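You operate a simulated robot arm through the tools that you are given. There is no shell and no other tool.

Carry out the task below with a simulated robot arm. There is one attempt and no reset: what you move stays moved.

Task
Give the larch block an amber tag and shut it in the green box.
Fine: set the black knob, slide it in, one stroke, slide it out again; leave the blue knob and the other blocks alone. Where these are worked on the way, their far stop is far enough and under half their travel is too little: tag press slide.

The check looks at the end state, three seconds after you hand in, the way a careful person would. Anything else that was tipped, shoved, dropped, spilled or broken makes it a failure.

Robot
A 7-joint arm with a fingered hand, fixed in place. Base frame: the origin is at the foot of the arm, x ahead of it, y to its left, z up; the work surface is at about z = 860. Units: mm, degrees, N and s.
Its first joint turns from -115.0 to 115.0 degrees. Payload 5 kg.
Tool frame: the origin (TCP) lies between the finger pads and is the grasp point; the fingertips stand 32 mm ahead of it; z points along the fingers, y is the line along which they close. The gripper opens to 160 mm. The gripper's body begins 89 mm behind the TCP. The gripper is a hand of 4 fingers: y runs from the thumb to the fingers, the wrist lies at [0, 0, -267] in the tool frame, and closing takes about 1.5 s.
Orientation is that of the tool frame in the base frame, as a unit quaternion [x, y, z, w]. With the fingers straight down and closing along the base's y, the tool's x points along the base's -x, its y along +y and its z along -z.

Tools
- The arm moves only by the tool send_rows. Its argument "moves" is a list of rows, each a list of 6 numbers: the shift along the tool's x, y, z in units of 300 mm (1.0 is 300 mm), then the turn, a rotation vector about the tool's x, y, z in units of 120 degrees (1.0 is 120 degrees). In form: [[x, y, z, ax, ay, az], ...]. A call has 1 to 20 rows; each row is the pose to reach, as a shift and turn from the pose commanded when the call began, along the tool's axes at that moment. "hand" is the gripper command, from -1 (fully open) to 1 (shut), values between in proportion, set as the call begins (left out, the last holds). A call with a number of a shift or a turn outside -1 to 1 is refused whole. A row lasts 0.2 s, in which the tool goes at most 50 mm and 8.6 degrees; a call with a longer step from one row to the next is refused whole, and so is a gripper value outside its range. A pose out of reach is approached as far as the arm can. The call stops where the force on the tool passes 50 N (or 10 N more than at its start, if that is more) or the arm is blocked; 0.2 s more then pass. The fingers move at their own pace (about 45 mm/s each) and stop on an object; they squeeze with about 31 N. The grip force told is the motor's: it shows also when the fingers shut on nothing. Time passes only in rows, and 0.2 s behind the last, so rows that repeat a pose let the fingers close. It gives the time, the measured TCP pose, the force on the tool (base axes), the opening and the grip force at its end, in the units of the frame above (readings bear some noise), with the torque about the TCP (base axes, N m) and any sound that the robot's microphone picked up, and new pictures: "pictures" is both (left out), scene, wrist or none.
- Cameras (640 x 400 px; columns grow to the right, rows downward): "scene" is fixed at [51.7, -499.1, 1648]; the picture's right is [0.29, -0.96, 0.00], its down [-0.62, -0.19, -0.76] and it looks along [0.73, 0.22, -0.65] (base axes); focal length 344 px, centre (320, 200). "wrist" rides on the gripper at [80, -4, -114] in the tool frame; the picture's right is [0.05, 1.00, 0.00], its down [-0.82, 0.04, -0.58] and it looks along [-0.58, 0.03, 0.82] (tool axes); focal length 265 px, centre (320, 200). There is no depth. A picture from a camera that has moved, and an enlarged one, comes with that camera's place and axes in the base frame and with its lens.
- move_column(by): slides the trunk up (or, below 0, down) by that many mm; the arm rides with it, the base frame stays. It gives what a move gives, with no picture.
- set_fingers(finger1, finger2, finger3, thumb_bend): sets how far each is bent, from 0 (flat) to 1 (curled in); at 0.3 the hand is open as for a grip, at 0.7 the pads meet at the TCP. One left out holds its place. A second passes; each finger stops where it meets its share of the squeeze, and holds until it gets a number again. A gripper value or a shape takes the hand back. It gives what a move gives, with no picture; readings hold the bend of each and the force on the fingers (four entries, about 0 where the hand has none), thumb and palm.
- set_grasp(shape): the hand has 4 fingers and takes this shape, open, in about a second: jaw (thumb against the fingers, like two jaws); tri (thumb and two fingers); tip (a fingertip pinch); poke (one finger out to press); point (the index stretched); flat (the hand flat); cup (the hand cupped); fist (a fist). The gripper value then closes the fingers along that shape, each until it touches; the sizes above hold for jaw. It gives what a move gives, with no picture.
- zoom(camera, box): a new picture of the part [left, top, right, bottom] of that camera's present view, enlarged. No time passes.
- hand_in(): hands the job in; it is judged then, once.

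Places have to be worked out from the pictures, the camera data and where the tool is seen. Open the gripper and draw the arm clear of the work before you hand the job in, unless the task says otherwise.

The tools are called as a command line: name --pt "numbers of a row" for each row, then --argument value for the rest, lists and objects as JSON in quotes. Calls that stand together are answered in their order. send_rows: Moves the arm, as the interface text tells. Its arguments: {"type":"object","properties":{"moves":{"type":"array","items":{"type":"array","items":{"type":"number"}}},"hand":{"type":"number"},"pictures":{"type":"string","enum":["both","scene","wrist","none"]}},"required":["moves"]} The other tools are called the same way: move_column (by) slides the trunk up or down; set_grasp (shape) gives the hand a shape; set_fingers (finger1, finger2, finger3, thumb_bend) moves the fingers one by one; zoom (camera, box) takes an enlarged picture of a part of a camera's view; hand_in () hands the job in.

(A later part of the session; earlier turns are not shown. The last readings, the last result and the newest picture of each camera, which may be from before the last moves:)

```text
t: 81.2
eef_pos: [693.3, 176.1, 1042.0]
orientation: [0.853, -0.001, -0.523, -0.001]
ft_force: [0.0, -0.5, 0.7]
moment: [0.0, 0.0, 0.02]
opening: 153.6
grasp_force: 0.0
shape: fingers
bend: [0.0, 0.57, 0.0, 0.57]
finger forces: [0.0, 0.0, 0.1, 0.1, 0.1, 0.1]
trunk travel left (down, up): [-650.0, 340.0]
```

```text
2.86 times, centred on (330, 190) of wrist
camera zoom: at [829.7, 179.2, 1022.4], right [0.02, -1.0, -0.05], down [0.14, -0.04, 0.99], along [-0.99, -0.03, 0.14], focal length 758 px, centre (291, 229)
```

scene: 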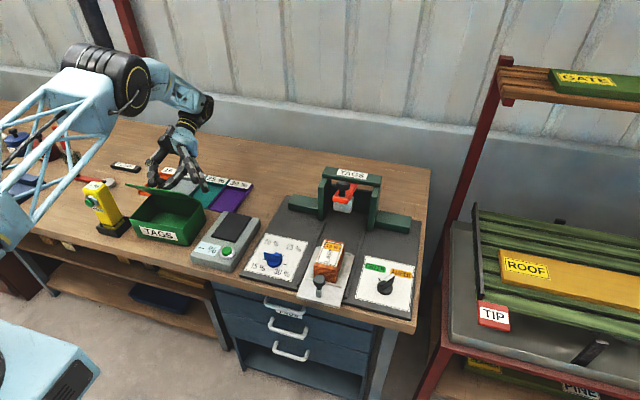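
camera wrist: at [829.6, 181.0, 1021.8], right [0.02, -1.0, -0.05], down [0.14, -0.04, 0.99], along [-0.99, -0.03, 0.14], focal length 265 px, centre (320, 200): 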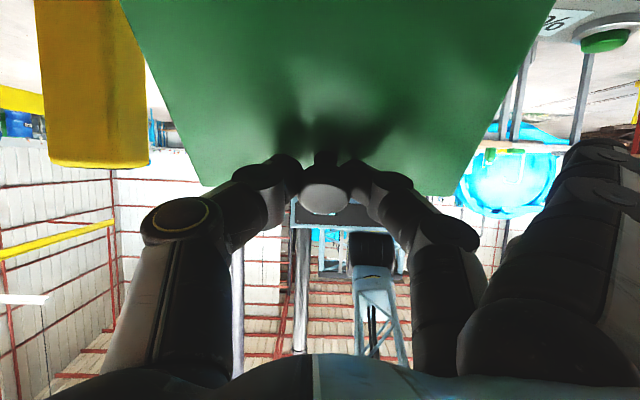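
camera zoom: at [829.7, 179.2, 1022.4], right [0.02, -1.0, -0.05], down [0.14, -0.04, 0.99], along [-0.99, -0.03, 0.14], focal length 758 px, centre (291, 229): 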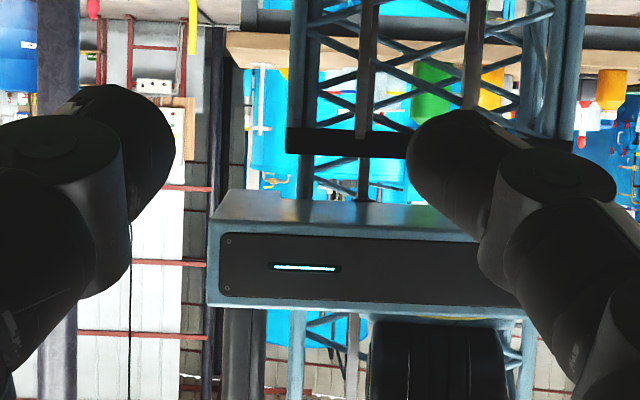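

The lid fell shut on its own; the hinge is free and the lid light, and a loose cage of the fingers had been enough to hold it. I bring the hand upright again above the knob, now near (628,174).

send_rows --pt "-0.0338 0.0006 0.0132 0 0.0656 0" --pt "-0.0677 0.0012 0.0263 0 0.1312 0" --pt "-0.1015 0.0018 0.0395 0 0.1969 0" --pt "-0.1353 0.0025 0.0526 0 0.2625 0" --pt "-0.1692 0.003 0.0658 0 0.3281 0" --pt "-0.203 0.0037 0.079 0 0.3937 0" --pt "-0.2368 0.0044 0.0921 0 0.4594 0" --pt "-0.2707 0.005 0.1053 0 0.525 0" --pt "-0.2707 0.005 0.1053 0 0.525 0"

zoom --camera "scene" --box '[110, 150, 230, 260]'

```text
t: 83.2
eef_pos: [630.6, 172.8, 1102.2]
orientation: [1.0, -0.001, -0.02, 0.0]
ft_force: [0.1, 0.4, 0.4]
moment: [-0.01, 0.0, -0.01]
opening: 154.0
grasp_force: 0.0
shape: fingers
bend: [0.0, 0.57, 0.0, 0.57]
finger forces: [0.0, 0.0, 0.1, 0.1, 0.1, 0.1]
trunk travel left (down, up): [-650.0, 340.0]
camera wrist: at [714.5, 177.4, 1212.8], right [0.05, -1.0, 0.0], down [-0.79, -0.04, 0.61], along [-0.61, -0.03, -0.79], focal length 265 px, centre (320, 200)
```

scene: 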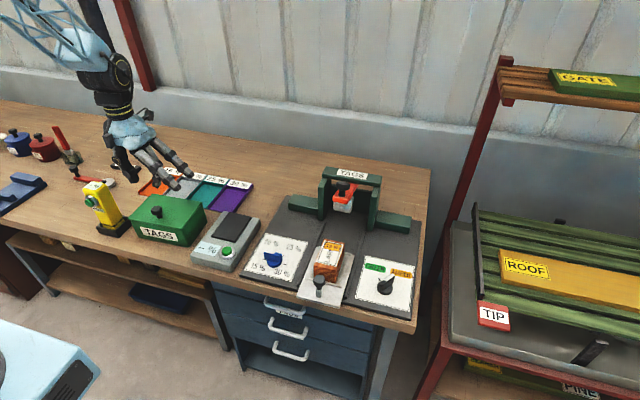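
wrist: 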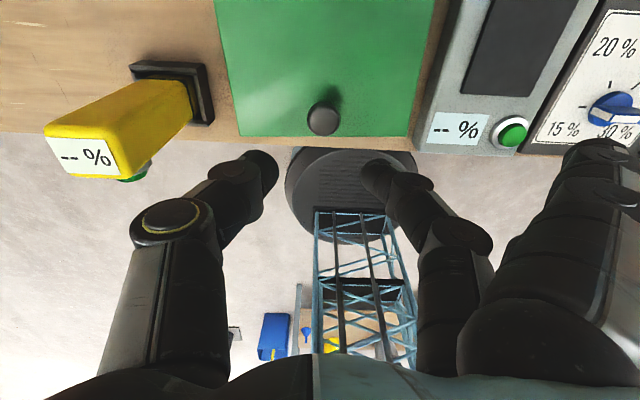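

```text
3.64 times, centred on (170, 205) of scene
camera zoom: at [51.7, -499.1, 1648.0], right [0.29, -0.96, 0.0], down [-0.62, -0.19, -0.76], along [0.73, 0.22, -0.65], focal length 1251 px, centre (866, 182)
```

zoom: 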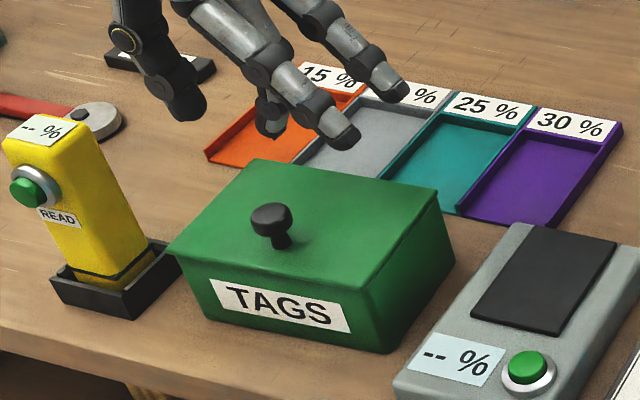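

The cap is at about (626,172). I set the hand upright, half-close the fingers and lower to just above the lid, shifted slightly so the pinch meets on the knob's centre.

set_fingers --finger2 0.6 --thumb_bend 0.6

send_rows --pt "0 -0.004 0.1 0 0.006 0" --pt "0 -0.008 0.2 0 0.012 0" --pt "0 -0.0133 0.3 0 0.019 0" --pt "0 -0.0133 0.345 0 0.019 0" --pt "0 -0.0133 0.37 0 0.019 0" --pt "0 -0.0133 0.385 0 0.019 0"

zoom --camera "wrist" --box '[220, 120, 440, 260]'

zoom --camera "scene" --box '[130, 170, 210, 250]'

```text
t: 84.2
eef_pos: [629.8, 172.6, 1102.8]
orientation: [1.0, 0.0, -0.021, 0.0]
ft_force: [-0.6, 0.3, -0.4]
moment: [-0.02, 0.05, -0.03]
opening: 148.6
grasp_force: 0.0
shape: fingers
bend: [0.0, 0.6, 0.0, 0.6]
finger forces: [0.1, 0.0, 0.1, 0.0, 0.0, 0.1]
trunk travel left (down, up): [-650.0, 340.0]
```

```text
t: 85.6
eef_pos: [625.7, 178.8, 987.4]
orientation: [1.0, 0.001, -0.001, -0.001]
ft_force: [0.0, -0.8, -0.9]
moment: [0.02, -0.02, -0.02]
opening: 148.2
grasp_force: 0.1
shape: fingers
bend: [0.0, 0.6, 0.0, 0.6]
finger forces: [0.0, 0.1, 0.0, 0.0, 0.0, 0.1]
trunk travel left (down, up): [-650.0, 340.0]
camera wrist: at [705.1, 182.0, 1100.7], right [0.05, -1.0, 0.0], down [-0.81, -0.04, 0.58], along [-0.58, -0.03, -0.82], focal length 265 px, centre (320, 200)
```

scene: 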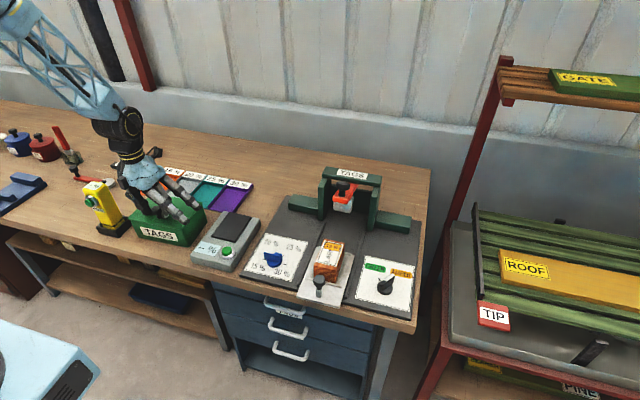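
wrist: 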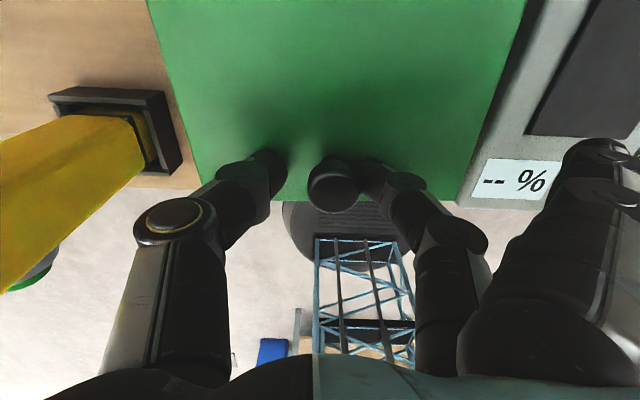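

```text
2.86 times, centred on (330, 190) of wrist
camera zoom: at [705.1, 182.0, 1100.7], right [0.05, -1.0, 0.0], down [-0.81, -0.04, 0.58], along [-0.58, -0.03, -0.82], focal length 758 px, centre (291, 229)
```

zoom: 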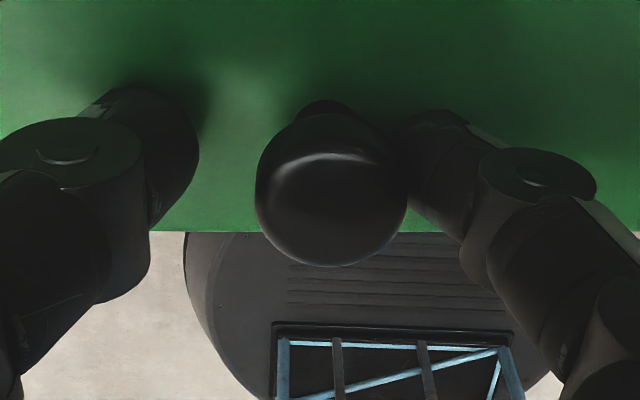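

```text
5.00 times, centred on (170, 210) of scene
camera zoom: at [51.7, -499.1, 1648.0], right [0.29, -0.96, 0.0], down [-0.62, -0.19, -0.76], along [0.73, 0.22, -0.65], focal length 1720 px, centre (1070, 150)
```

zoom: 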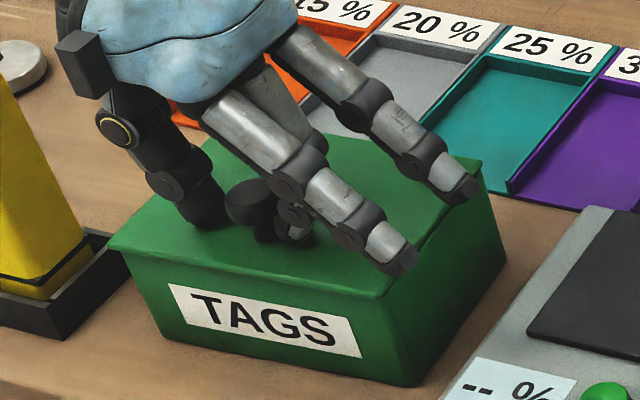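

The cap sits about 7 mm off the gap's centre toward the fingers. I shift the hand to centre on it, then pinch firmly so I can draw the box back to where it stood.

send_rows --pt "0 0.0125 0 0 0 0" --pt "0 0.025 0.004 0 0 0" --pt "0 0.025 0.01 0 0 0" --pictures "none"

set_fingers --finger2 0.74 --thumb_bend 0.74

zoom --camera "wrist" --box '[220, 120, 440, 260]'

```text
t: 86.4
eef_pos: [625.1, 169.6, 985.4]
orientation: [1.0, 0.0, 0.0, -0.001]
ft_force: [-1.4, 2.2, 16.5]
moment: [0.76, -0.07, 0.02]
opening: 149.4
grasp_force: 8.3
shape: fingers
bend: [0.0, 0.6, 0.0, 0.6]
finger forces: [0.0, 0.1, 0.0, 0.0, 16.9, 0.0]
trunk travel left (down, up): [-650.0, 340.0]
```

```text
t: 87.4
eef_pos: [625.4, 170.3, 982.5]
orientation: [1.0, -0.001, -0.002, 0.0]
ft_force: [-0.4, 0.4, -0.2]
moment: [-0.01, 0.15, 0.0]
opening: 134.2
grasp_force: 16.5
shape: fingers
bend: [0.0, 0.69, 0.0, 0.69]
finger forces: [0.0, 14.8, 0.0, 0.0, 19.0, 0.1]
trunk travel left (down, up): [-650.0, 340.0]
```

```text
2.86 times, centred on (330, 190) of wrist
camera zoom: at [705.0, 173.9, 1097.5], right [0.05, -1.0, 0.0], down [-0.81, -0.04, 0.58], along [-0.58, -0.03, -0.81], focal length 758 px, centre (291, 229)
```

zoom: 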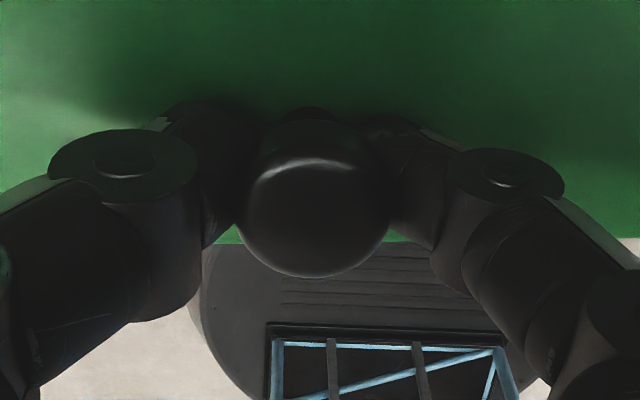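

The grip is centred and symmetric. I draw the box back 20 mm toward the robot and 4 mm left, near its starting spot.

send_rows --pt "-0.013 -0.003 0 0 0 0" --pt "-0.027 -0.006 0 0 0 0.006" --pt "-0.04 -0.009 0 0 0 0.012" --pt "-0.053 -0.012 0 0 0 0.018" --pt "-0.067 -0.0133 0 0 0 0.025" --pt "-0.067 -0.0133 0 0 0 0.025"

zoom --camera "scene" --box '[110, 180, 230, 260]'

```text
t: 88.8
eef_pos: [605.5, 174.6, 983.1]
orientation: [1.0, -0.026, -0.001, 0.0]
ft_force: [0.5, 0.2, 0.1]
moment: [0.0, 0.08, -0.02]
opening: 134.0
grasp_force: 17.5
shape: fingers
bend: [0.0, 0.7, 0.0, 0.69]
finger forces: [0.1, 16.0, 0.0, 0.0, 19.6, 0.0]
trunk travel left (down, up): [-650.0, 340.0]
camera wrist: at [684.5, 174.1, 1097.6], right [0.0, -1.0, 0.0], down [-0.81, 0.0, 0.58], along [-0.58, 0.0, -0.81], focal length 265 px, centre (320, 200)
```

scene: 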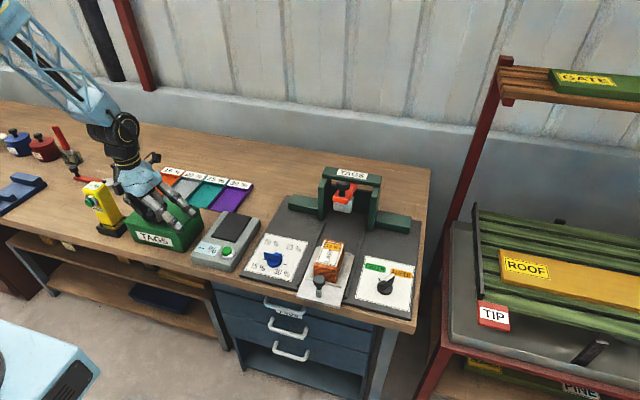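
wrist: 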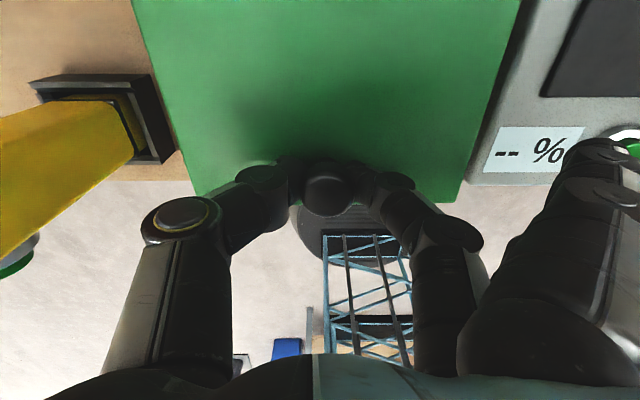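

```text
5.00 times, centred on (170, 220) of scene
camera zoom: at [51.7, -499.1, 1648.0], right [0.29, -0.96, 0.0], down [-0.62, -0.19, -0.76], along [0.73, 0.22, -0.65], focal length 1720 px, centre (1070, 100)
```

zoom: 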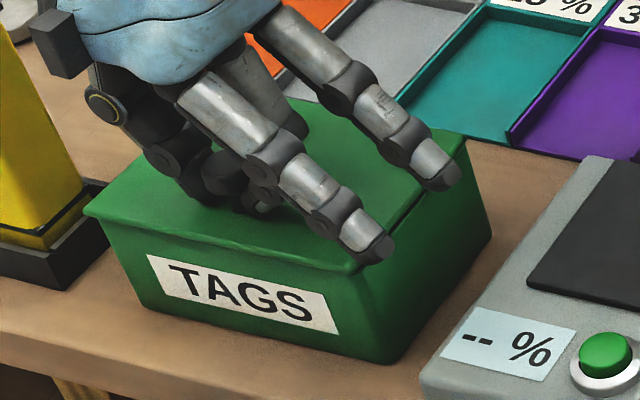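

The box is back within a couple of millimetres of its original place. Now I ease the fingers to a very light hold so the cap can pivot freely.

set_fingers --finger2 0.68 --thumb_bend 0.68

```text
t: 89.8
eef_pos: [603.7, 174.3, 984.9]
orientation: [1.0, -0.027, -0.002, 0.0]
ft_force: [0.4, -0.8, -0.1]
moment: [0.02, -0.01, -0.04]
opening: 136.1
grasp_force: 8.2
shape: fingers
bend: [0.0, 0.66, 0.0, 0.67]
finger forces: [0.1, 10.5, 0.0, 0.0, 6.3, 0.0]
trunk travel left (down, up): [-650.0, 340.0]
```

set_fingers --finger2 0.66 --thumb_bend 0.66

```text
t: 90.8
eef_pos: [606.1, 174.0, 983.2]
orientation: [1.0, -0.026, -0.002, 0.0]
ft_force: [-0.6, -0.4, 0.3]
moment: [0.02, -0.03, -0.03]
opening: 137.2
grasp_force: 4.7
shape: fingers
bend: [0.0, 0.65, 0.0, 0.66]
finger forces: [0.0, 5.8, 0.0, 0.0, 3.9, 0.0]
trunk travel left (down, up): [-650.0, 340.0]
```

The pinch is at about 5 N. I take out the small 3° wrist yaw I had added, then swing the lid along a refined arc (hinge about (700,945)) to 40° with the hand leaning equally.

send_rows --pt "0 0 0 0 0 -0.0125" --pt "0 0 0 0 0 -0.025" --pt "0 0 0 0 0 -0.025" --pictures "none"

send_rows --pt "0.0062 0 -0.0136 0 -0.0208 0" --pt "0.0125 0 -0.0271 0 -0.0417 0" --pt "0.02 0 -0.04 0 -0.0625 0" --pt "0.0274 0 -0.053 0 -0.0833 0" --pt "0.0359 0 -0.0653 0 -0.1042 0" --pt "0.0444 0 -0.0775 0 -0.125 0" --pt "0.054 0 -0.089 0 -0.1458 0" --pt "0.0636 0 -0.1005 0 -0.1667 0" --pt "0.0741 0 -0.1111 0 -0.1875 0" --pt "0.0846 0 -0.1217 0 -0.2083 0" --pt "0.096 0 -0.1313 0 -0.2292 0" --pt "0.1074 0 -0.1409 0 -0.25 0" --pt "0.1196 0 -0.1495 0 -0.2708 0" --pt "0.1318 0 -0.1581 0 -0.2917 0" --pt "0.1448 0 -0.1657 0 -0.3125 0" --pt "0.1577 0 -0.1732 0 -0.3333 0"

zoom --camera "scene" --box '[110, 160, 230, 260]'

```text
t: 91.6
eef_pos: [604.7, 173.9, 984.7]
orientation: [1.0, 0.0, -0.001, 0.0]
ft_force: [-1.9, -0.2, 0.1]
moment: [0.04, 0.03, -0.04]
opening: 137.2
grasp_force: 4.7
shape: fingers
bend: [0.0, 0.65, 0.0, 0.66]
finger forces: [0.0, 5.1, 0.0, 0.0, 3.1, 0.0]
trunk travel left (down, up): [-650.0, 340.0]
```

```text
t: 95.0
eef_pos: [652.0, 172.7, 1034.5]
orientation: [0.939, 0.0, -0.344, 0.0]
ft_force: [0.4, -0.8, -0.4]
moment: [-0.04, -0.04, 0.03]
opening: 137.9
grasp_force: 2.8
shape: fingers
bend: [0.0, 0.65, 0.0, 0.66]
finger forces: [0.0, 4.6, 0.1, 0.0, 1.8, 0.0]
trunk travel left (down, up): [-650.0, 340.0]
camera wrist: at [786.5, 177.7, 1071.4], right [0.04, -1.0, -0.03], down [-0.25, -0.04, 0.97], along [-0.97, -0.03, -0.25], focal length 265 px, centre (320, 200)
```

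scene: 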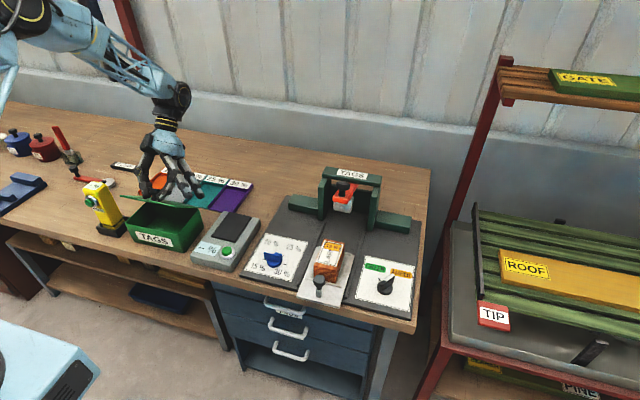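
wrist: 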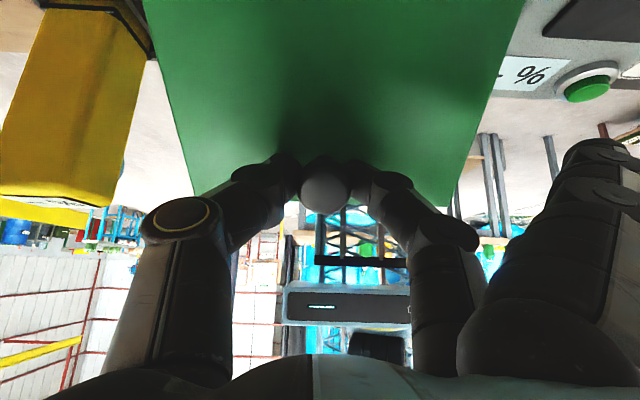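

```text
4.00 times, centred on (170, 210) of scene
camera zoom: at [51.7, -499.1, 1648.0], right [0.29, -0.96, 0.0], down [-0.62, -0.19, -0.76], along [0.73, 0.22, -0.65], focal length 1376 px, centre (920, 160)
```

zoom: 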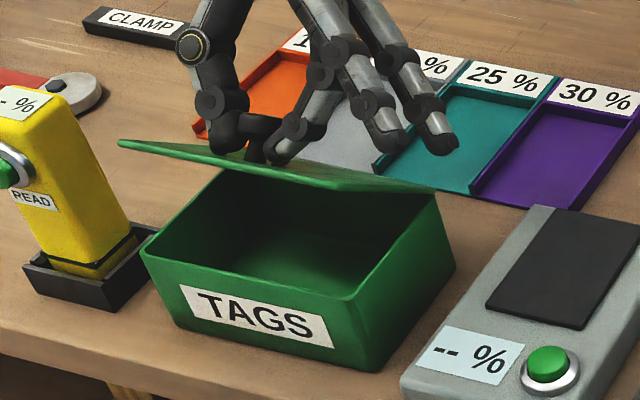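

The lid is at about 40° and the box hasn't moved. I continue with the hand lean held at 40°, letting the knob pivot, following the arc slightly high to about 65°.

send_rows --pt "0.0043 0 -0.0138 0 0 0" --pt "0.0086 0 -0.0276 0 0 0" --pt "0.014 0 -0.0412 0 0 0" --pt "0.0194 0 -0.0547 0 0 0" --pt "0.0259 0 -0.0677 0 0 0" --pt "0.0324 0 -0.0807 0 0 0" --pt "0.0403 0 -0.093 0 0 0" --pt "0.0482 0 -0.1053 0 0 0" --pt "0.0572 0 -0.1168 0 0 0" --pt "0.0663 0 -0.1283 0 0 0"

zoom --camera "scene" --box '[110, 160, 230, 260]'

```text
t: 97.2
eef_pos: [692.9, 173.1, 1052.6]
orientation: [0.939, 0.0, -0.344, 0.0]
ft_force: [-1.1, 0.6, 0.5]
moment: [0.03, 0.04, -0.03]
opening: 138.4
grasp_force: 4.4
shape: fingers
bend: [0.0, 0.64, 0.0, 0.65]
finger forces: [0.0, 4.5, 0.2, 0.0, 3.7, 0.0]
trunk travel left (down, up): [-650.0, 340.0]
camera wrist: at [826.4, 178.0, 1087.7], right [0.04, -1.0, -0.03], down [-0.25, -0.04, 0.97], along [-0.97, -0.03, -0.25], focal length 265 px, centre (320, 200)
```

scene: 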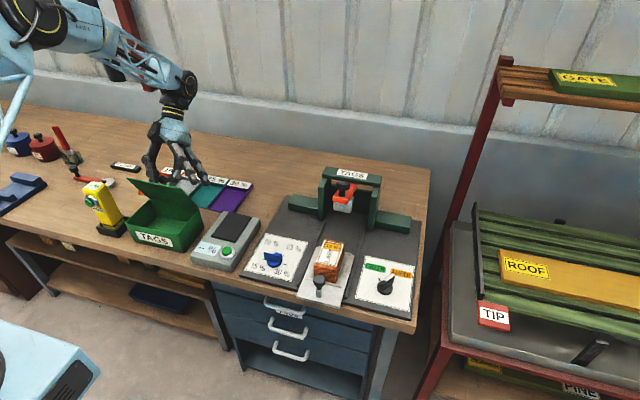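
wrist: 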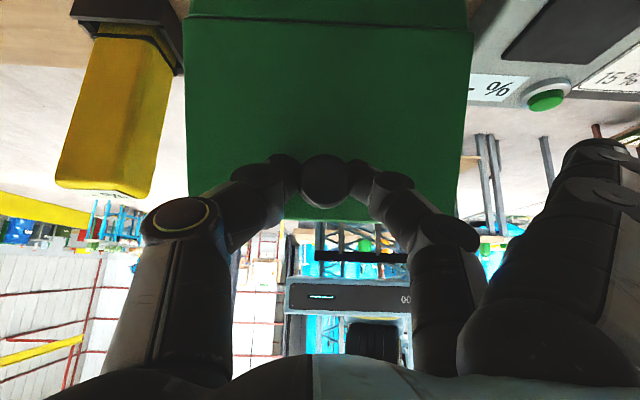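

```text
4.00 times, centred on (170, 210) of scene
camera zoom: at [51.7, -499.1, 1648.0], right [0.29, -0.96, 0.0], down [-0.62, -0.19, -0.76], along [0.73, 0.22, -0.65], focal length 1376 px, centre (920, 160)
```

zoom: 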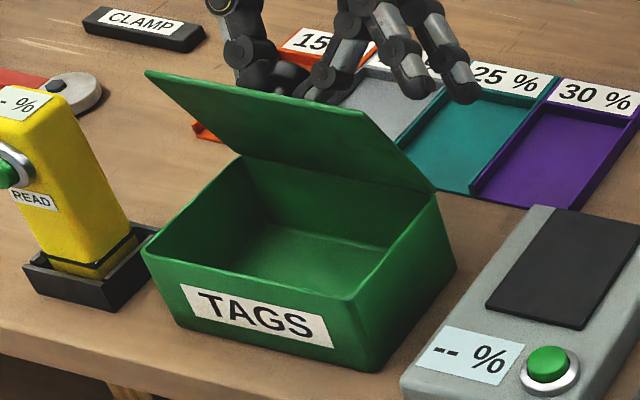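

The lid is at roughly 70°, the box undisturbed. I carry it over the top to about 95°.

send_rows --pt "0.0103 0 -0.0106 0 0 0" --pt "0.0205 0 -0.0212 0 0 0" --pt "0.0318 0 -0.0306 0 0 0" --pt "0.043 0 -0.04 0 0 0" --pt "0.055 0 -0.0485 0 0 0" --pt "0.067 0 -0.057 0 0 0" --pt "0.0796 0 -0.0646 0 0 0" --pt "0.0922 0 -0.0722 0 0 0" --pt "0.1055 0 -0.0785 0 0 0" --pt "0.1187 0 -0.0847 0 0 0" --pt "0.1325 0 -0.09 0 0 0" --pt "0.1463 0 -0.095 0 0 0"

zoom --camera "scene" --box '[110, 150, 230, 260]'

```text
t: 99.8
eef_pos: [743.7, 173.4, 1045.6]
orientation: [0.939, 0.001, -0.343, 0.001]
ft_force: [-0.8, -0.6, 0.0]
moment: [0.0, 0.05, 0.02]
opening: 137.5
grasp_force: 1.4
shape: fingers
bend: [0.0, 0.65, 0.0, 0.66]
finger forces: [0.1, 0.9, 0.1, 0.1, 0.7, 0.1]
trunk travel left (down, up): [-650.0, 340.0]
camera wrist: at [878.3, 178.2, 1081.2], right [0.04, -1.0, -0.03], down [-0.25, -0.04, 0.97], along [-0.97, -0.03, -0.25], focal length 265 px, centre (320, 200)
```

scene: 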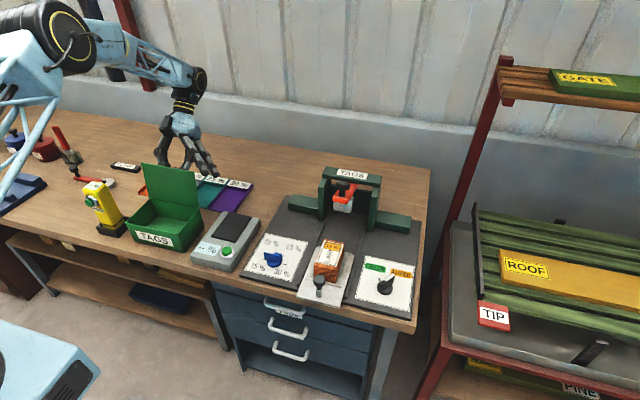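
wrist: 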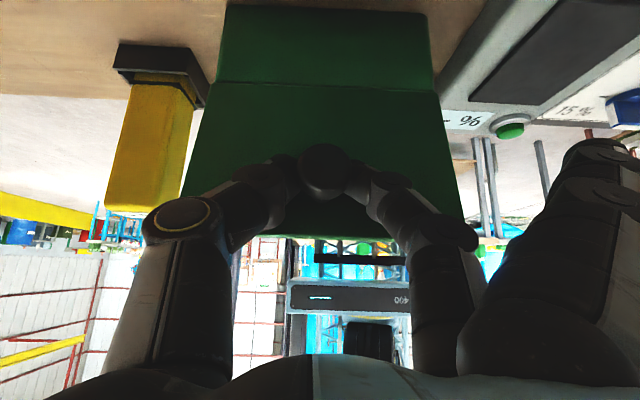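

```text
3.64 times, centred on (170, 205) of scene
camera zoom: at [51.7, -499.1, 1648.0], right [0.29, -0.96, 0.0], down [-0.62, -0.19, -0.76], along [0.73, 0.22, -0.65], focal length 1251 px, centre (866, 182)
```

zoom: 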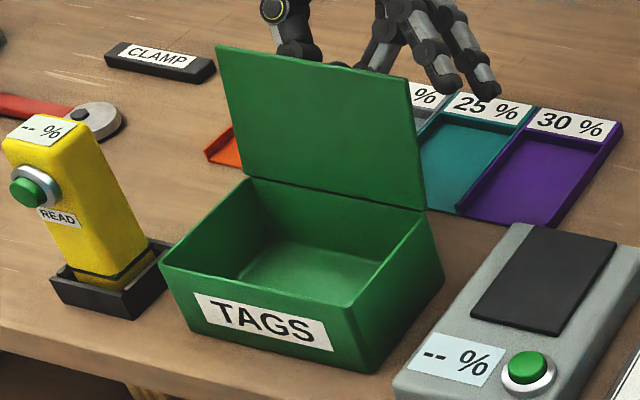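

The lid stands at about 100° with nearly no finger force, so it is past vertical. I open the fingers a little to see whether it stays.

set_fingers --finger2 0.6 --thumb_bend 0.6

zoom --camera "scene" --box '[110, 150, 230, 260]'

```text
t: 100.8
eef_pos: [744.9, 173.1, 1046.3]
orientation: [0.939, 0.001, -0.343, 0.001]
ft_force: [0.3, 0.4, 0.4]
moment: [-0.01, 0.03, 0.0]
opening: 147.9
grasp_force: 0.0
shape: fingers
bend: [0.0, 0.6, 0.0, 0.6]
finger forces: [0.0, 0.1, 0.0, 0.1, 0.0, 0.1]
trunk travel left (down, up): [-650.0, 340.0]
```

```text
3.64 times, centred on (170, 205) of scene
camera zoom: at [51.7, -499.1, 1648.0], right [0.29, -0.96, 0.0], down [-0.62, -0.19, -0.76], along [0.73, 0.22, -0.65], focal length 1251 px, centre (866, 182)
```

zoom: 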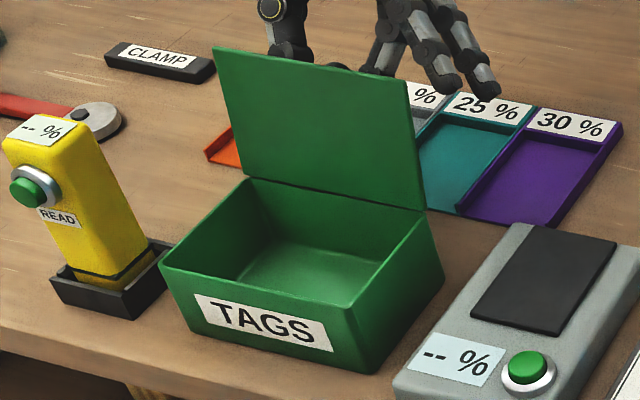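

The lid rests open on its stop. I open the fingers and back the hand away along its axis, then go straight up, clear of the lid.

set_fingers --finger2 0.3 --thumb_bend 0.3

send_rows --pt "0 0 -0.05 0 0 0" --pt "0 0 -0.1 0 0 0" --pt "-0.0857 0 -0.2021 0 0 0" --pt "-0.1714 0 -0.3042 0 0 0" --pt "-0.2571 0 -0.4063 0 0 0" --pt "-0.3428 0 -0.5085 0 0 0" --pt "-0.4285 0 -0.6106 0 0 0"

zoom --camera "scene" --box '[110, 150, 230, 260]'

```text
t: 101.8
eef_pos: [743.9, 174.6, 1045.1]
orientation: [0.939, 0.0, -0.344, 0.0]
ft_force: [0.2, 0.0, 0.1]
moment: [-0.02, -0.03, -0.01]
opening: 207.0
grasp_force: 0.0
shape: fingers
bend: [0.0, 0.3, 0.0, 0.3]
finger forces: [0.0, 0.1, 0.0, 0.0, 0.1, 0.0]
trunk travel left (down, up): [-650.0, 340.0]
```

```text
t: 103.4
eef_pos: [768.0, 154.6, 1269.4]
orientation: [0.939, -0.008, -0.344, 0.002]
ft_force: [-0.4, 7.0, 0.4]
moment: [-0.41, -0.12, 0.56]
opening: 207.0
grasp_force: 0.1
shape: fingers
bend: [0.0, 0.3, 0.0, 0.3]
finger forces: [0.0, 0.0, 0.1, 0.0, 0.0, 0.1]
trunk travel left (down, up): [-650.0, 340.0]
camera wrist: at [901.8, 157.8, 1304.5], right [0.03, -1.0, -0.02], down [-0.25, -0.03, 0.97], along [-0.97, -0.02, -0.25], focal length 265 px, centre (320, 200)
```

scene: 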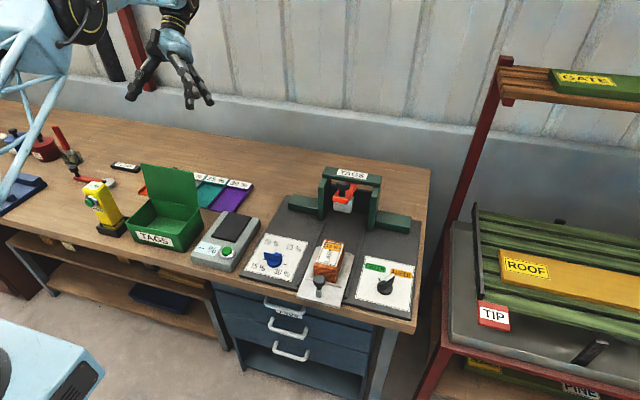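
wrist: 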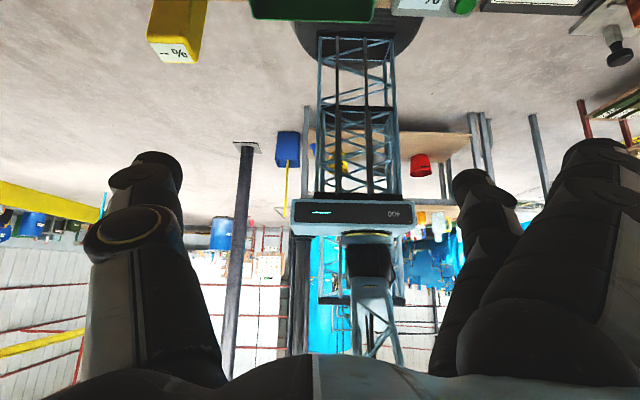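

```text
3.64 times, centred on (170, 205) of scene
camera zoom: at [51.7, -499.1, 1648.0], right [0.29, -0.96, 0.0], down [-0.62, -0.19, -0.76], along [0.73, 0.22, -0.65], focal length 1251 px, centre (866, 182)
```

zoom: 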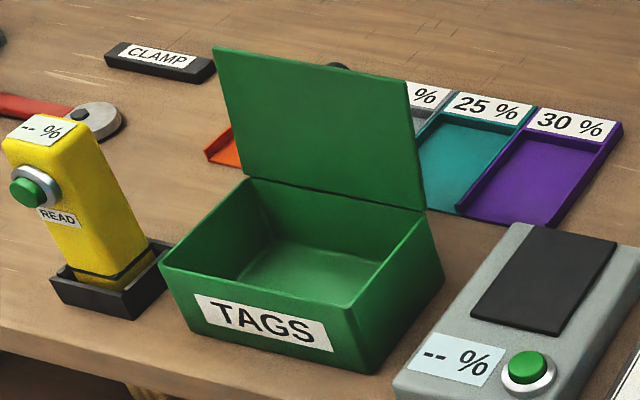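

The box and open lid look fine, but the reading shows a small sideways lag (y 154.6, 7 N). I hold still for a moment and re-read.

send_rows --pt "0 0 0 0 0 0" --pt "0 0 0 0 0 0" --pt "0 0 0 0 0 0" --pictures "scene"

```text
t: 104.2
eef_pos: [764.4, 172.4, 1270.6]
orientation: [0.939, 0.0, -0.343, -0.001]
ft_force: [-0.2, -1.0, 0.1]
moment: [0.05, 0.0, -0.05]
opening: 207.3
grasp_force: 0.1
shape: fingers
bend: [0.0, 0.3, 0.0, 0.3]
finger forces: [0.0, 0.1, 0.0, 0.0, 0.0, 0.0]
trunk travel left (down, up): [-650.0, 340.0]
```

scene: 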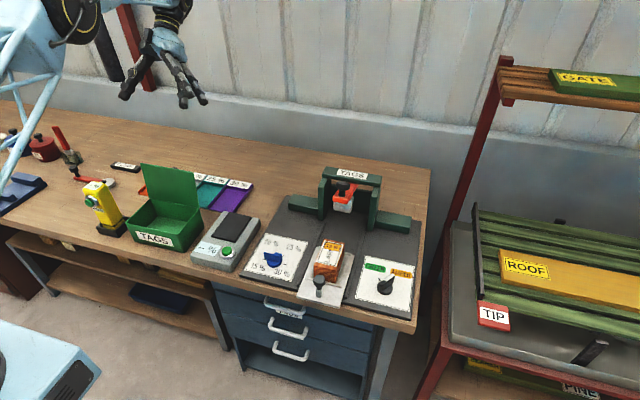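

That was only a transient; the arm is still and free now, and the box stands open. I straighten the hand upright at height before turning it back around.

send_rows --pt "-0.0634 0.0466 0.0532 0 0.0667 0" --pt "-0.1268 0.0932 0.1064 0 0.1333 0" --pt "-0.1902 0.1398 0.1596 0 0.2 0" --pt "-0.2536 0.1864 0.2128 0 0.2667 0" --pt "-0.317 0.233 0.266 0 0.333 0" --pt "-0.317 0.233 0.266 0 0.333 0" --pictures "none"

set_grasp --shape "jaw"

send_rows --pt "0 0 0 0 0 -0.07" --pt "0 0 0 0 0 -0.14" --pt "0 0 0 0 0 -0.21" --pt "0 0 0 0 0 -0.28" --pt "0 0 0 0 0 -0.35" --pt "0 0 0 0 0 -0.42" --pt "0 0 0 0 0 -0.49" --pt "0 0 0 0 0 -0.56" --pt "0 0 0 0 0 -0.63" --pt "0 0 0 0 0 -0.7" --pt "0 0 0 0 0 -0.75" --pt "0 0 0 0 0 -0.75" --pictures "scene"

```text
t: 105.6
eef_pos: [641.3, 104.3, 1269.2]
orientation: [1.0, 0.0, -0.002, 0.0]
ft_force: [-0.8, -0.8, -1.0]
moment: [-0.01, 0.04, 0.02]
opening: 206.8
grasp_force: 0.0
shape: fingers
bend: [0.0, 0.3, 0.0, 0.3]
finger forces: [0.0, 0.1, 0.0, 0.1, 0.1, 0.1]
trunk travel left (down, up): [-650.0, 340.0]
```

```text
t: 106.5
eef_pos: [640.2, 104.9, 1270.3]
orientation: [1.0, 0.0, -0.001, 0.0]
ft_force: [-0.1, -0.5, 0.2]
moment: [0.0, 0.01, 0.0]
opening: 159.9
grasp_force: 0.1
shape: jaw
bend: [0.3, 0.3, 0.3, 0.3]
finger forces: [0.0, 0.1, 0.0, 0.1, 0.0, 0.1]
trunk travel left (down, up): [-650.0, 340.0]
```

```text
t: 109.1
eef_pos: [640.5, 102.9, 1269.9]
orientation: [0.707, 0.707, -0.001, -0.001]
ft_force: [-0.2, 0.1, 0.2]
moment: [0.0, 0.0, -0.02]
opening: 160.2
grasp_force: 0.1
shape: jaw
bend: [0.3, 0.3, 0.3, 0.3]
finger forces: [0.0, 0.1, 0.0, 0.1, 0.0, 0.1]
trunk travel left (down, up): [-650.0, 340.0]
```

scene: 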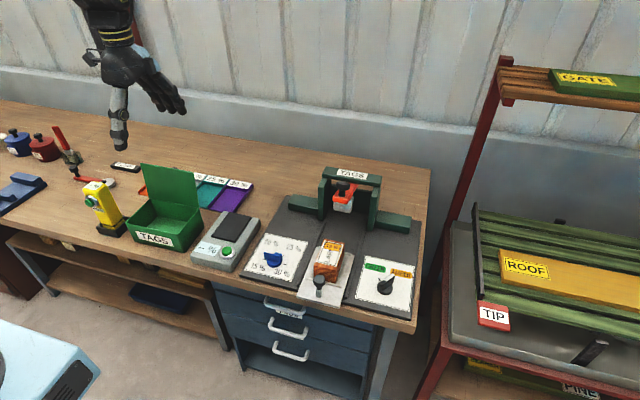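

Half turned back. I turn the last 90° while moving right toward the block.

send_rows --pt "-0.08 0 0 0 0 -0.07" --pt "-0.16 0 0 0 0 -0.14" --pt "-0.24 0 0 0 0 -0.21" --pt "-0.32 0 0 0 0 -0.28" --pt "-0.4 0 0 0 0 -0.35" --pt "-0.48 0 0 0 0 -0.42" --pt "-0.56 0 0 0 0 -0.49" --pt "-0.64 0 0 0 0 -0.56" --pt "-0.72 0 0 0 0 -0.63" --pt "-0.8 0 0 0 0 -0.7" --pt "-0.85 0 0 0 0 -0.75" --pt "-0.85 0 0 0 0 -0.75" --pictures "none"

send_rows --pt "0.004 -0.1 0.05 0 0 0" --pt "0.008 -0.2 0.1 0 0 0" --pt "0.012 -0.3 0.18 0 0 0" --pt "0.016 -0.4 0.28 0 0 0" --pt "0.02 -0.5 0.38 0 0 0" --pt "0.022 -0.6 0.48 0 0 0" --pt "0.022 -0.66 0.58 0 0 0" --pt "0.022 -0.66 0.65 0 0 0"

zoom --camera "wrist" --box '[220, 60, 420, 220]'

```text
t: 111.7
eef_pos: [640.0, -149.9, 1269.8]
orientation: [-0.001, 1.0, 0.0, -0.001]
ft_force: [0.6, -1.0, 0.5]
moment: [-0.02, 0.01, 0.0]
opening: 160.1
grasp_force: 0.1
shape: jaw
bend: [0.3, 0.3, 0.3, 0.3]
finger forces: [0.0, 0.0, 0.0, 0.0, 0.0, 0.0]
trunk travel left (down, up): [-650.0, 340.0]
```

```text
t: 113.5
eef_pos: [633.7, -349.0, 1074.6]
orientation: [0.001, 1.0, 0.0, -0.001]
ft_force: [0.2, -0.3, 0.3]
moment: [0.01, 0.0, -0.03]
opening: 159.7
grasp_force: 0.0
shape: jaw
bend: [0.3, 0.3, 0.3, 0.3]
finger forces: [0.0, 0.1, 0.0, 0.0, 0.1, 0.1]
trunk travel left (down, up): [-650.0, 340.0]
camera wrist: at [552.1, -353.2, 1187.9], right [-0.05, 1.0, 0.0], down [0.82, 0.04, 0.58], along [0.57, 0.03, -0.82], focal length 265 px, centre (320, 200)
```

scene: 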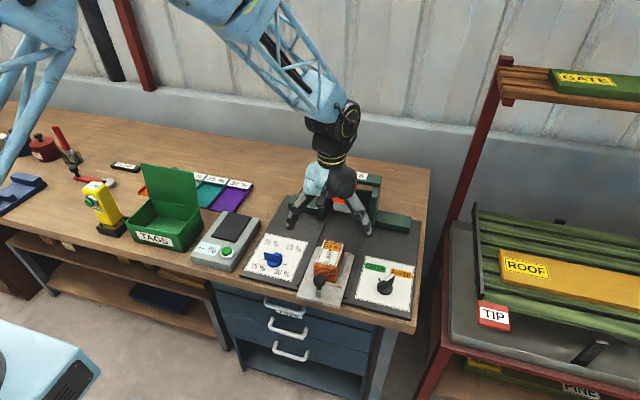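
wrist: 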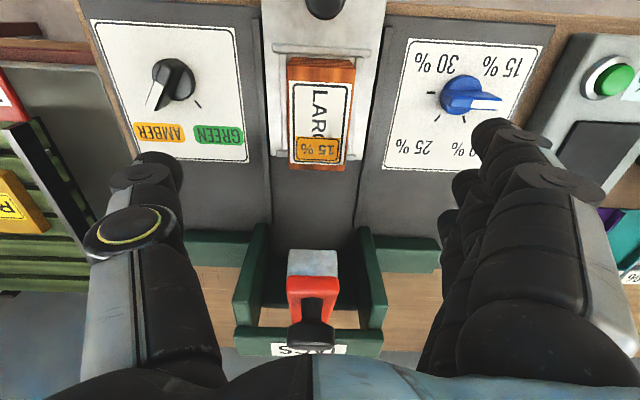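

```text
2.50 times, centred on (320, 140) of wrist
camera zoom: at [552.1, -353.2, 1187.9], right [-0.05, 1.0, 0.0], down [0.82, 0.04, 0.58], along [0.57, 0.03, -0.82], focal length 664 px, centre (320, 350)
```

zoom: 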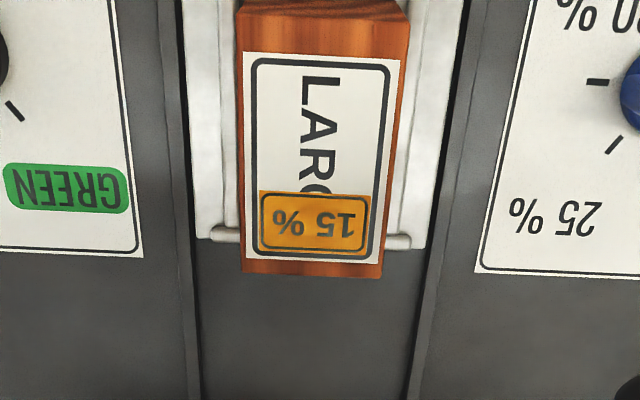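

The block top is centred at about (635,-349), 58 mm wide. I lower with the hand open to grip its upper part by the sides, TCP z about 952.

send_rows --pt "-0.003 0 0.1 0 0 0" --pt "-0.005 0 0.2 0 0 0" --pt "-0.005 0 0.3 0 0 0" --pt "-0.005 0 0.37 0 0 0" --pt "-0.005 0 0.409 0 0 0"

zoom --camera "scene" --box '[270, 180, 400, 310]'

```text
t: 114.7
eef_pos: [634.3, -349.5, 951.1]
orientation: [0.0, 1.0, -0.001, -0.002]
ft_force: [-0.3, -0.7, -0.2]
moment: [0.02, -0.02, 0.0]
opening: 160.0
grasp_force: 0.1
shape: jaw
bend: [0.3, 0.3, 0.3, 0.3]
finger forces: [0.0, 0.0, 0.1, 0.0, 0.0, 0.0]
trunk travel left (down, up): [-650.0, 340.0]
camera wrist: at [552.9, -353.3, 1065.3], right [-0.05, 1.0, 0.0], down [0.82, 0.04, 0.58], along [0.57, 0.03, -0.82], focal length 265 px, centre (320, 200)
```

scene: 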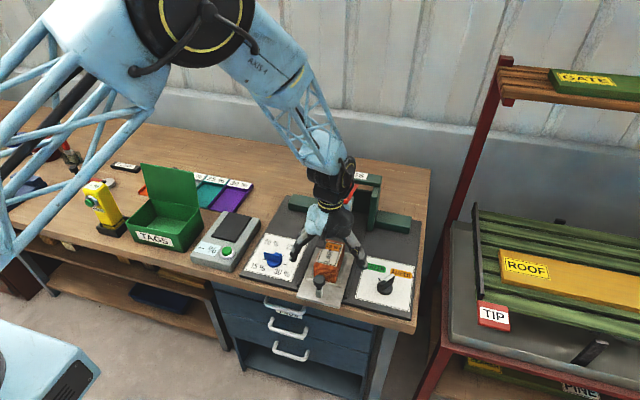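
wrist: 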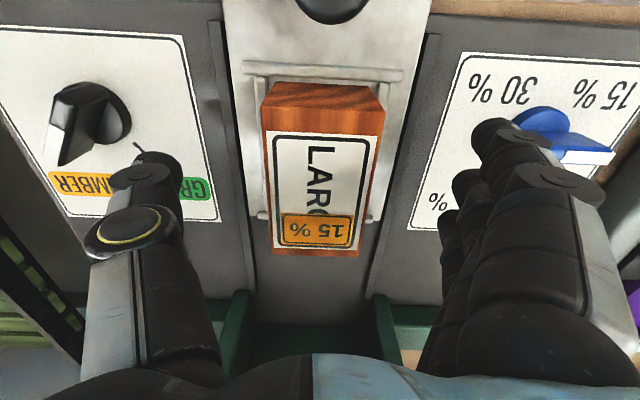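

```text
3.08 times, centred on (335, 245) of scene
camera zoom: at [51.7, -499.1, 1648.0], right [0.29, -0.96, 0.0], down [-0.62, -0.19, -0.76], along [0.73, 0.22, -0.65], focal length 1058 px, centre (274, 62)
```

zoom: 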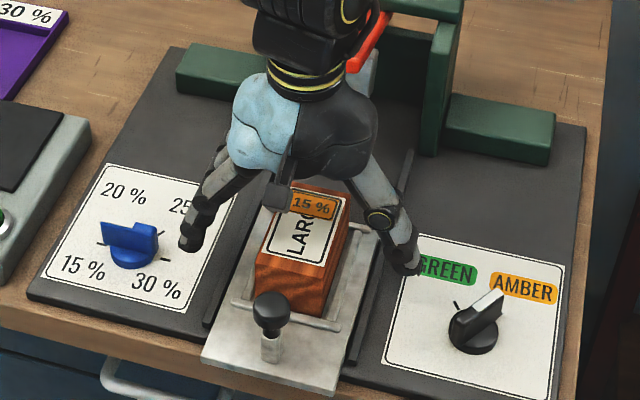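

The fingers straddle the block with clearance all around. I close on it.

send_rows --pt "0 0 0 0 0 0" --pt "0 0 0 0 0 0" --pt "0 0 0 0 0 0" --pt "0 0 0 0 0 0" --pt "0 0 0 0 0 0" --pt "0 0 0 0 0 0" --pt "0 0 0 0 0 0" --pt "0 0 0 0 0 0" --hand 1

zoom --camera "scene" --box '[270, 180, 400, 310]'

```text
t: 116.5
eef_pos: [633.8, -348.8, 951.6]
orientation: [0.0, 1.0, 0.0, -0.001]
ft_force: [0.4, 1.0, -0.4]
moment: [0.03, -0.01, -0.03]
opening: 53.8
grasp_force: 30.5
shape: jaw
bend: [0.73, 0.73, 0.73, 0.7]
finger forces: [9.4, 9.3, 9.4, 0.0, 28.0, 0.0]
trunk travel left (down, up): [-650.0, 340.0]
camera wrist: at [552.8, -353.1, 1065.2], right [-0.05, 1.0, 0.0], down [0.82, 0.04, 0.57], along [0.57, 0.03, -0.82], focal length 265 px, centre (320, 200)
```

scene: 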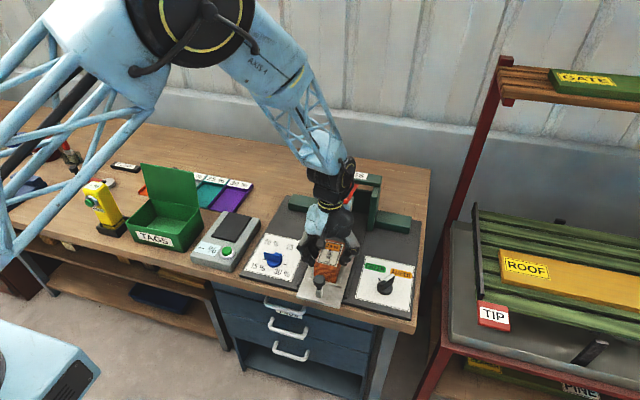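
wrist: 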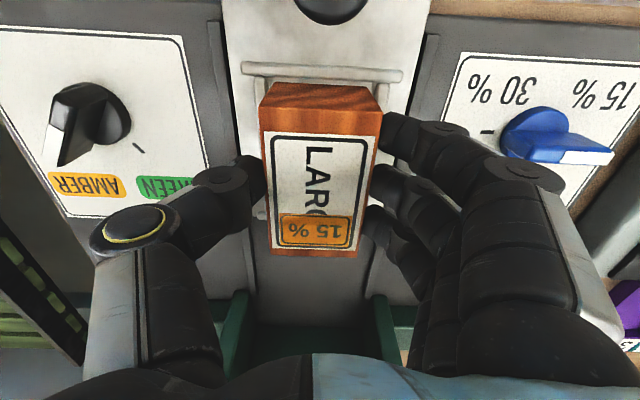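

```text
3.08 times, centred on (335, 245) of scene
camera zoom: at [51.7, -499.1, 1648.0], right [0.29, -0.96, 0.0], down [-0.62, -0.19, -0.76], along [0.73, 0.22, -0.65], focal length 1058 px, centre (274, 62)
```

zoom: 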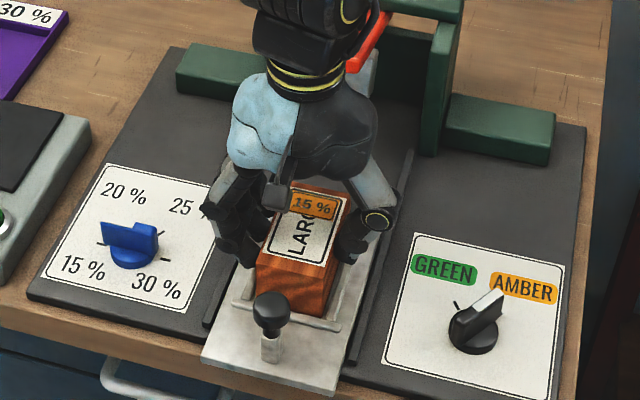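

The block is gripped evenly at 54 mm wide. I lift it straight up.

send_rows --pt "0 0 -0.03 0 0 0" --pt "0 0 -0.08 0 0 0" --pt "0 0 -0.15 0 0 0" --pt "0 0 -0.25 0 0 0" --pt "0 0 -0.37 0 0 0" --pt "0 0 -0.5 0 0 0" --pt "0 0 -0.63 0 0 0" --pt "0 0 -0.75 0 0 0"

```text
t: 118.3
eef_pos: [632.5, -347.6, 1176.7]
orientation: [0.001, 1.0, 0.0, -0.002]
ft_force: [0.0, 0.1, -2.4]
moment: [0.0, -0.03, 0.01]
opening: 53.8
grasp_force: 31.0
shape: jaw
bend: [0.73, 0.73, 0.73, 0.7]
finger forces: [9.4, 9.4, 9.2, 0.0, 27.9, 0.1]
trunk travel left (down, up): [-650.0, 340.0]
camera wrist: at [552.1, -352.2, 1290.6], right [-0.05, 1.0, 0.0], down [0.82, 0.04, 0.57], along [0.57, 0.03, -0.82], focal length 265 px, centre (320, 200)
```

scene: 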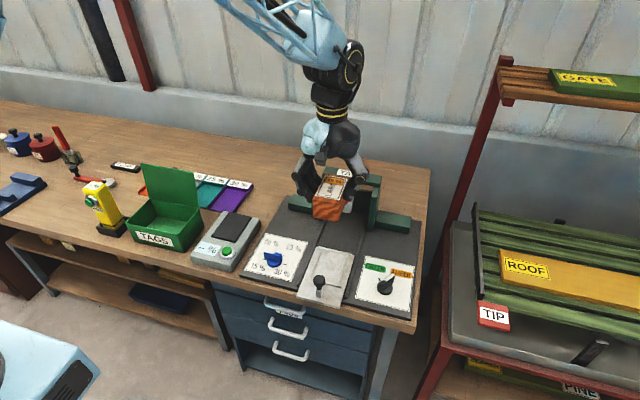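
wrist: 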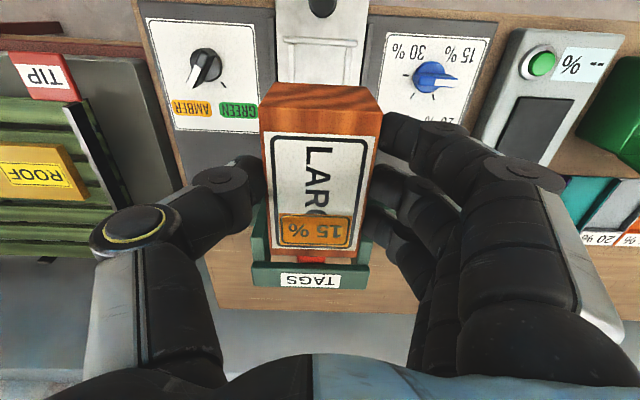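

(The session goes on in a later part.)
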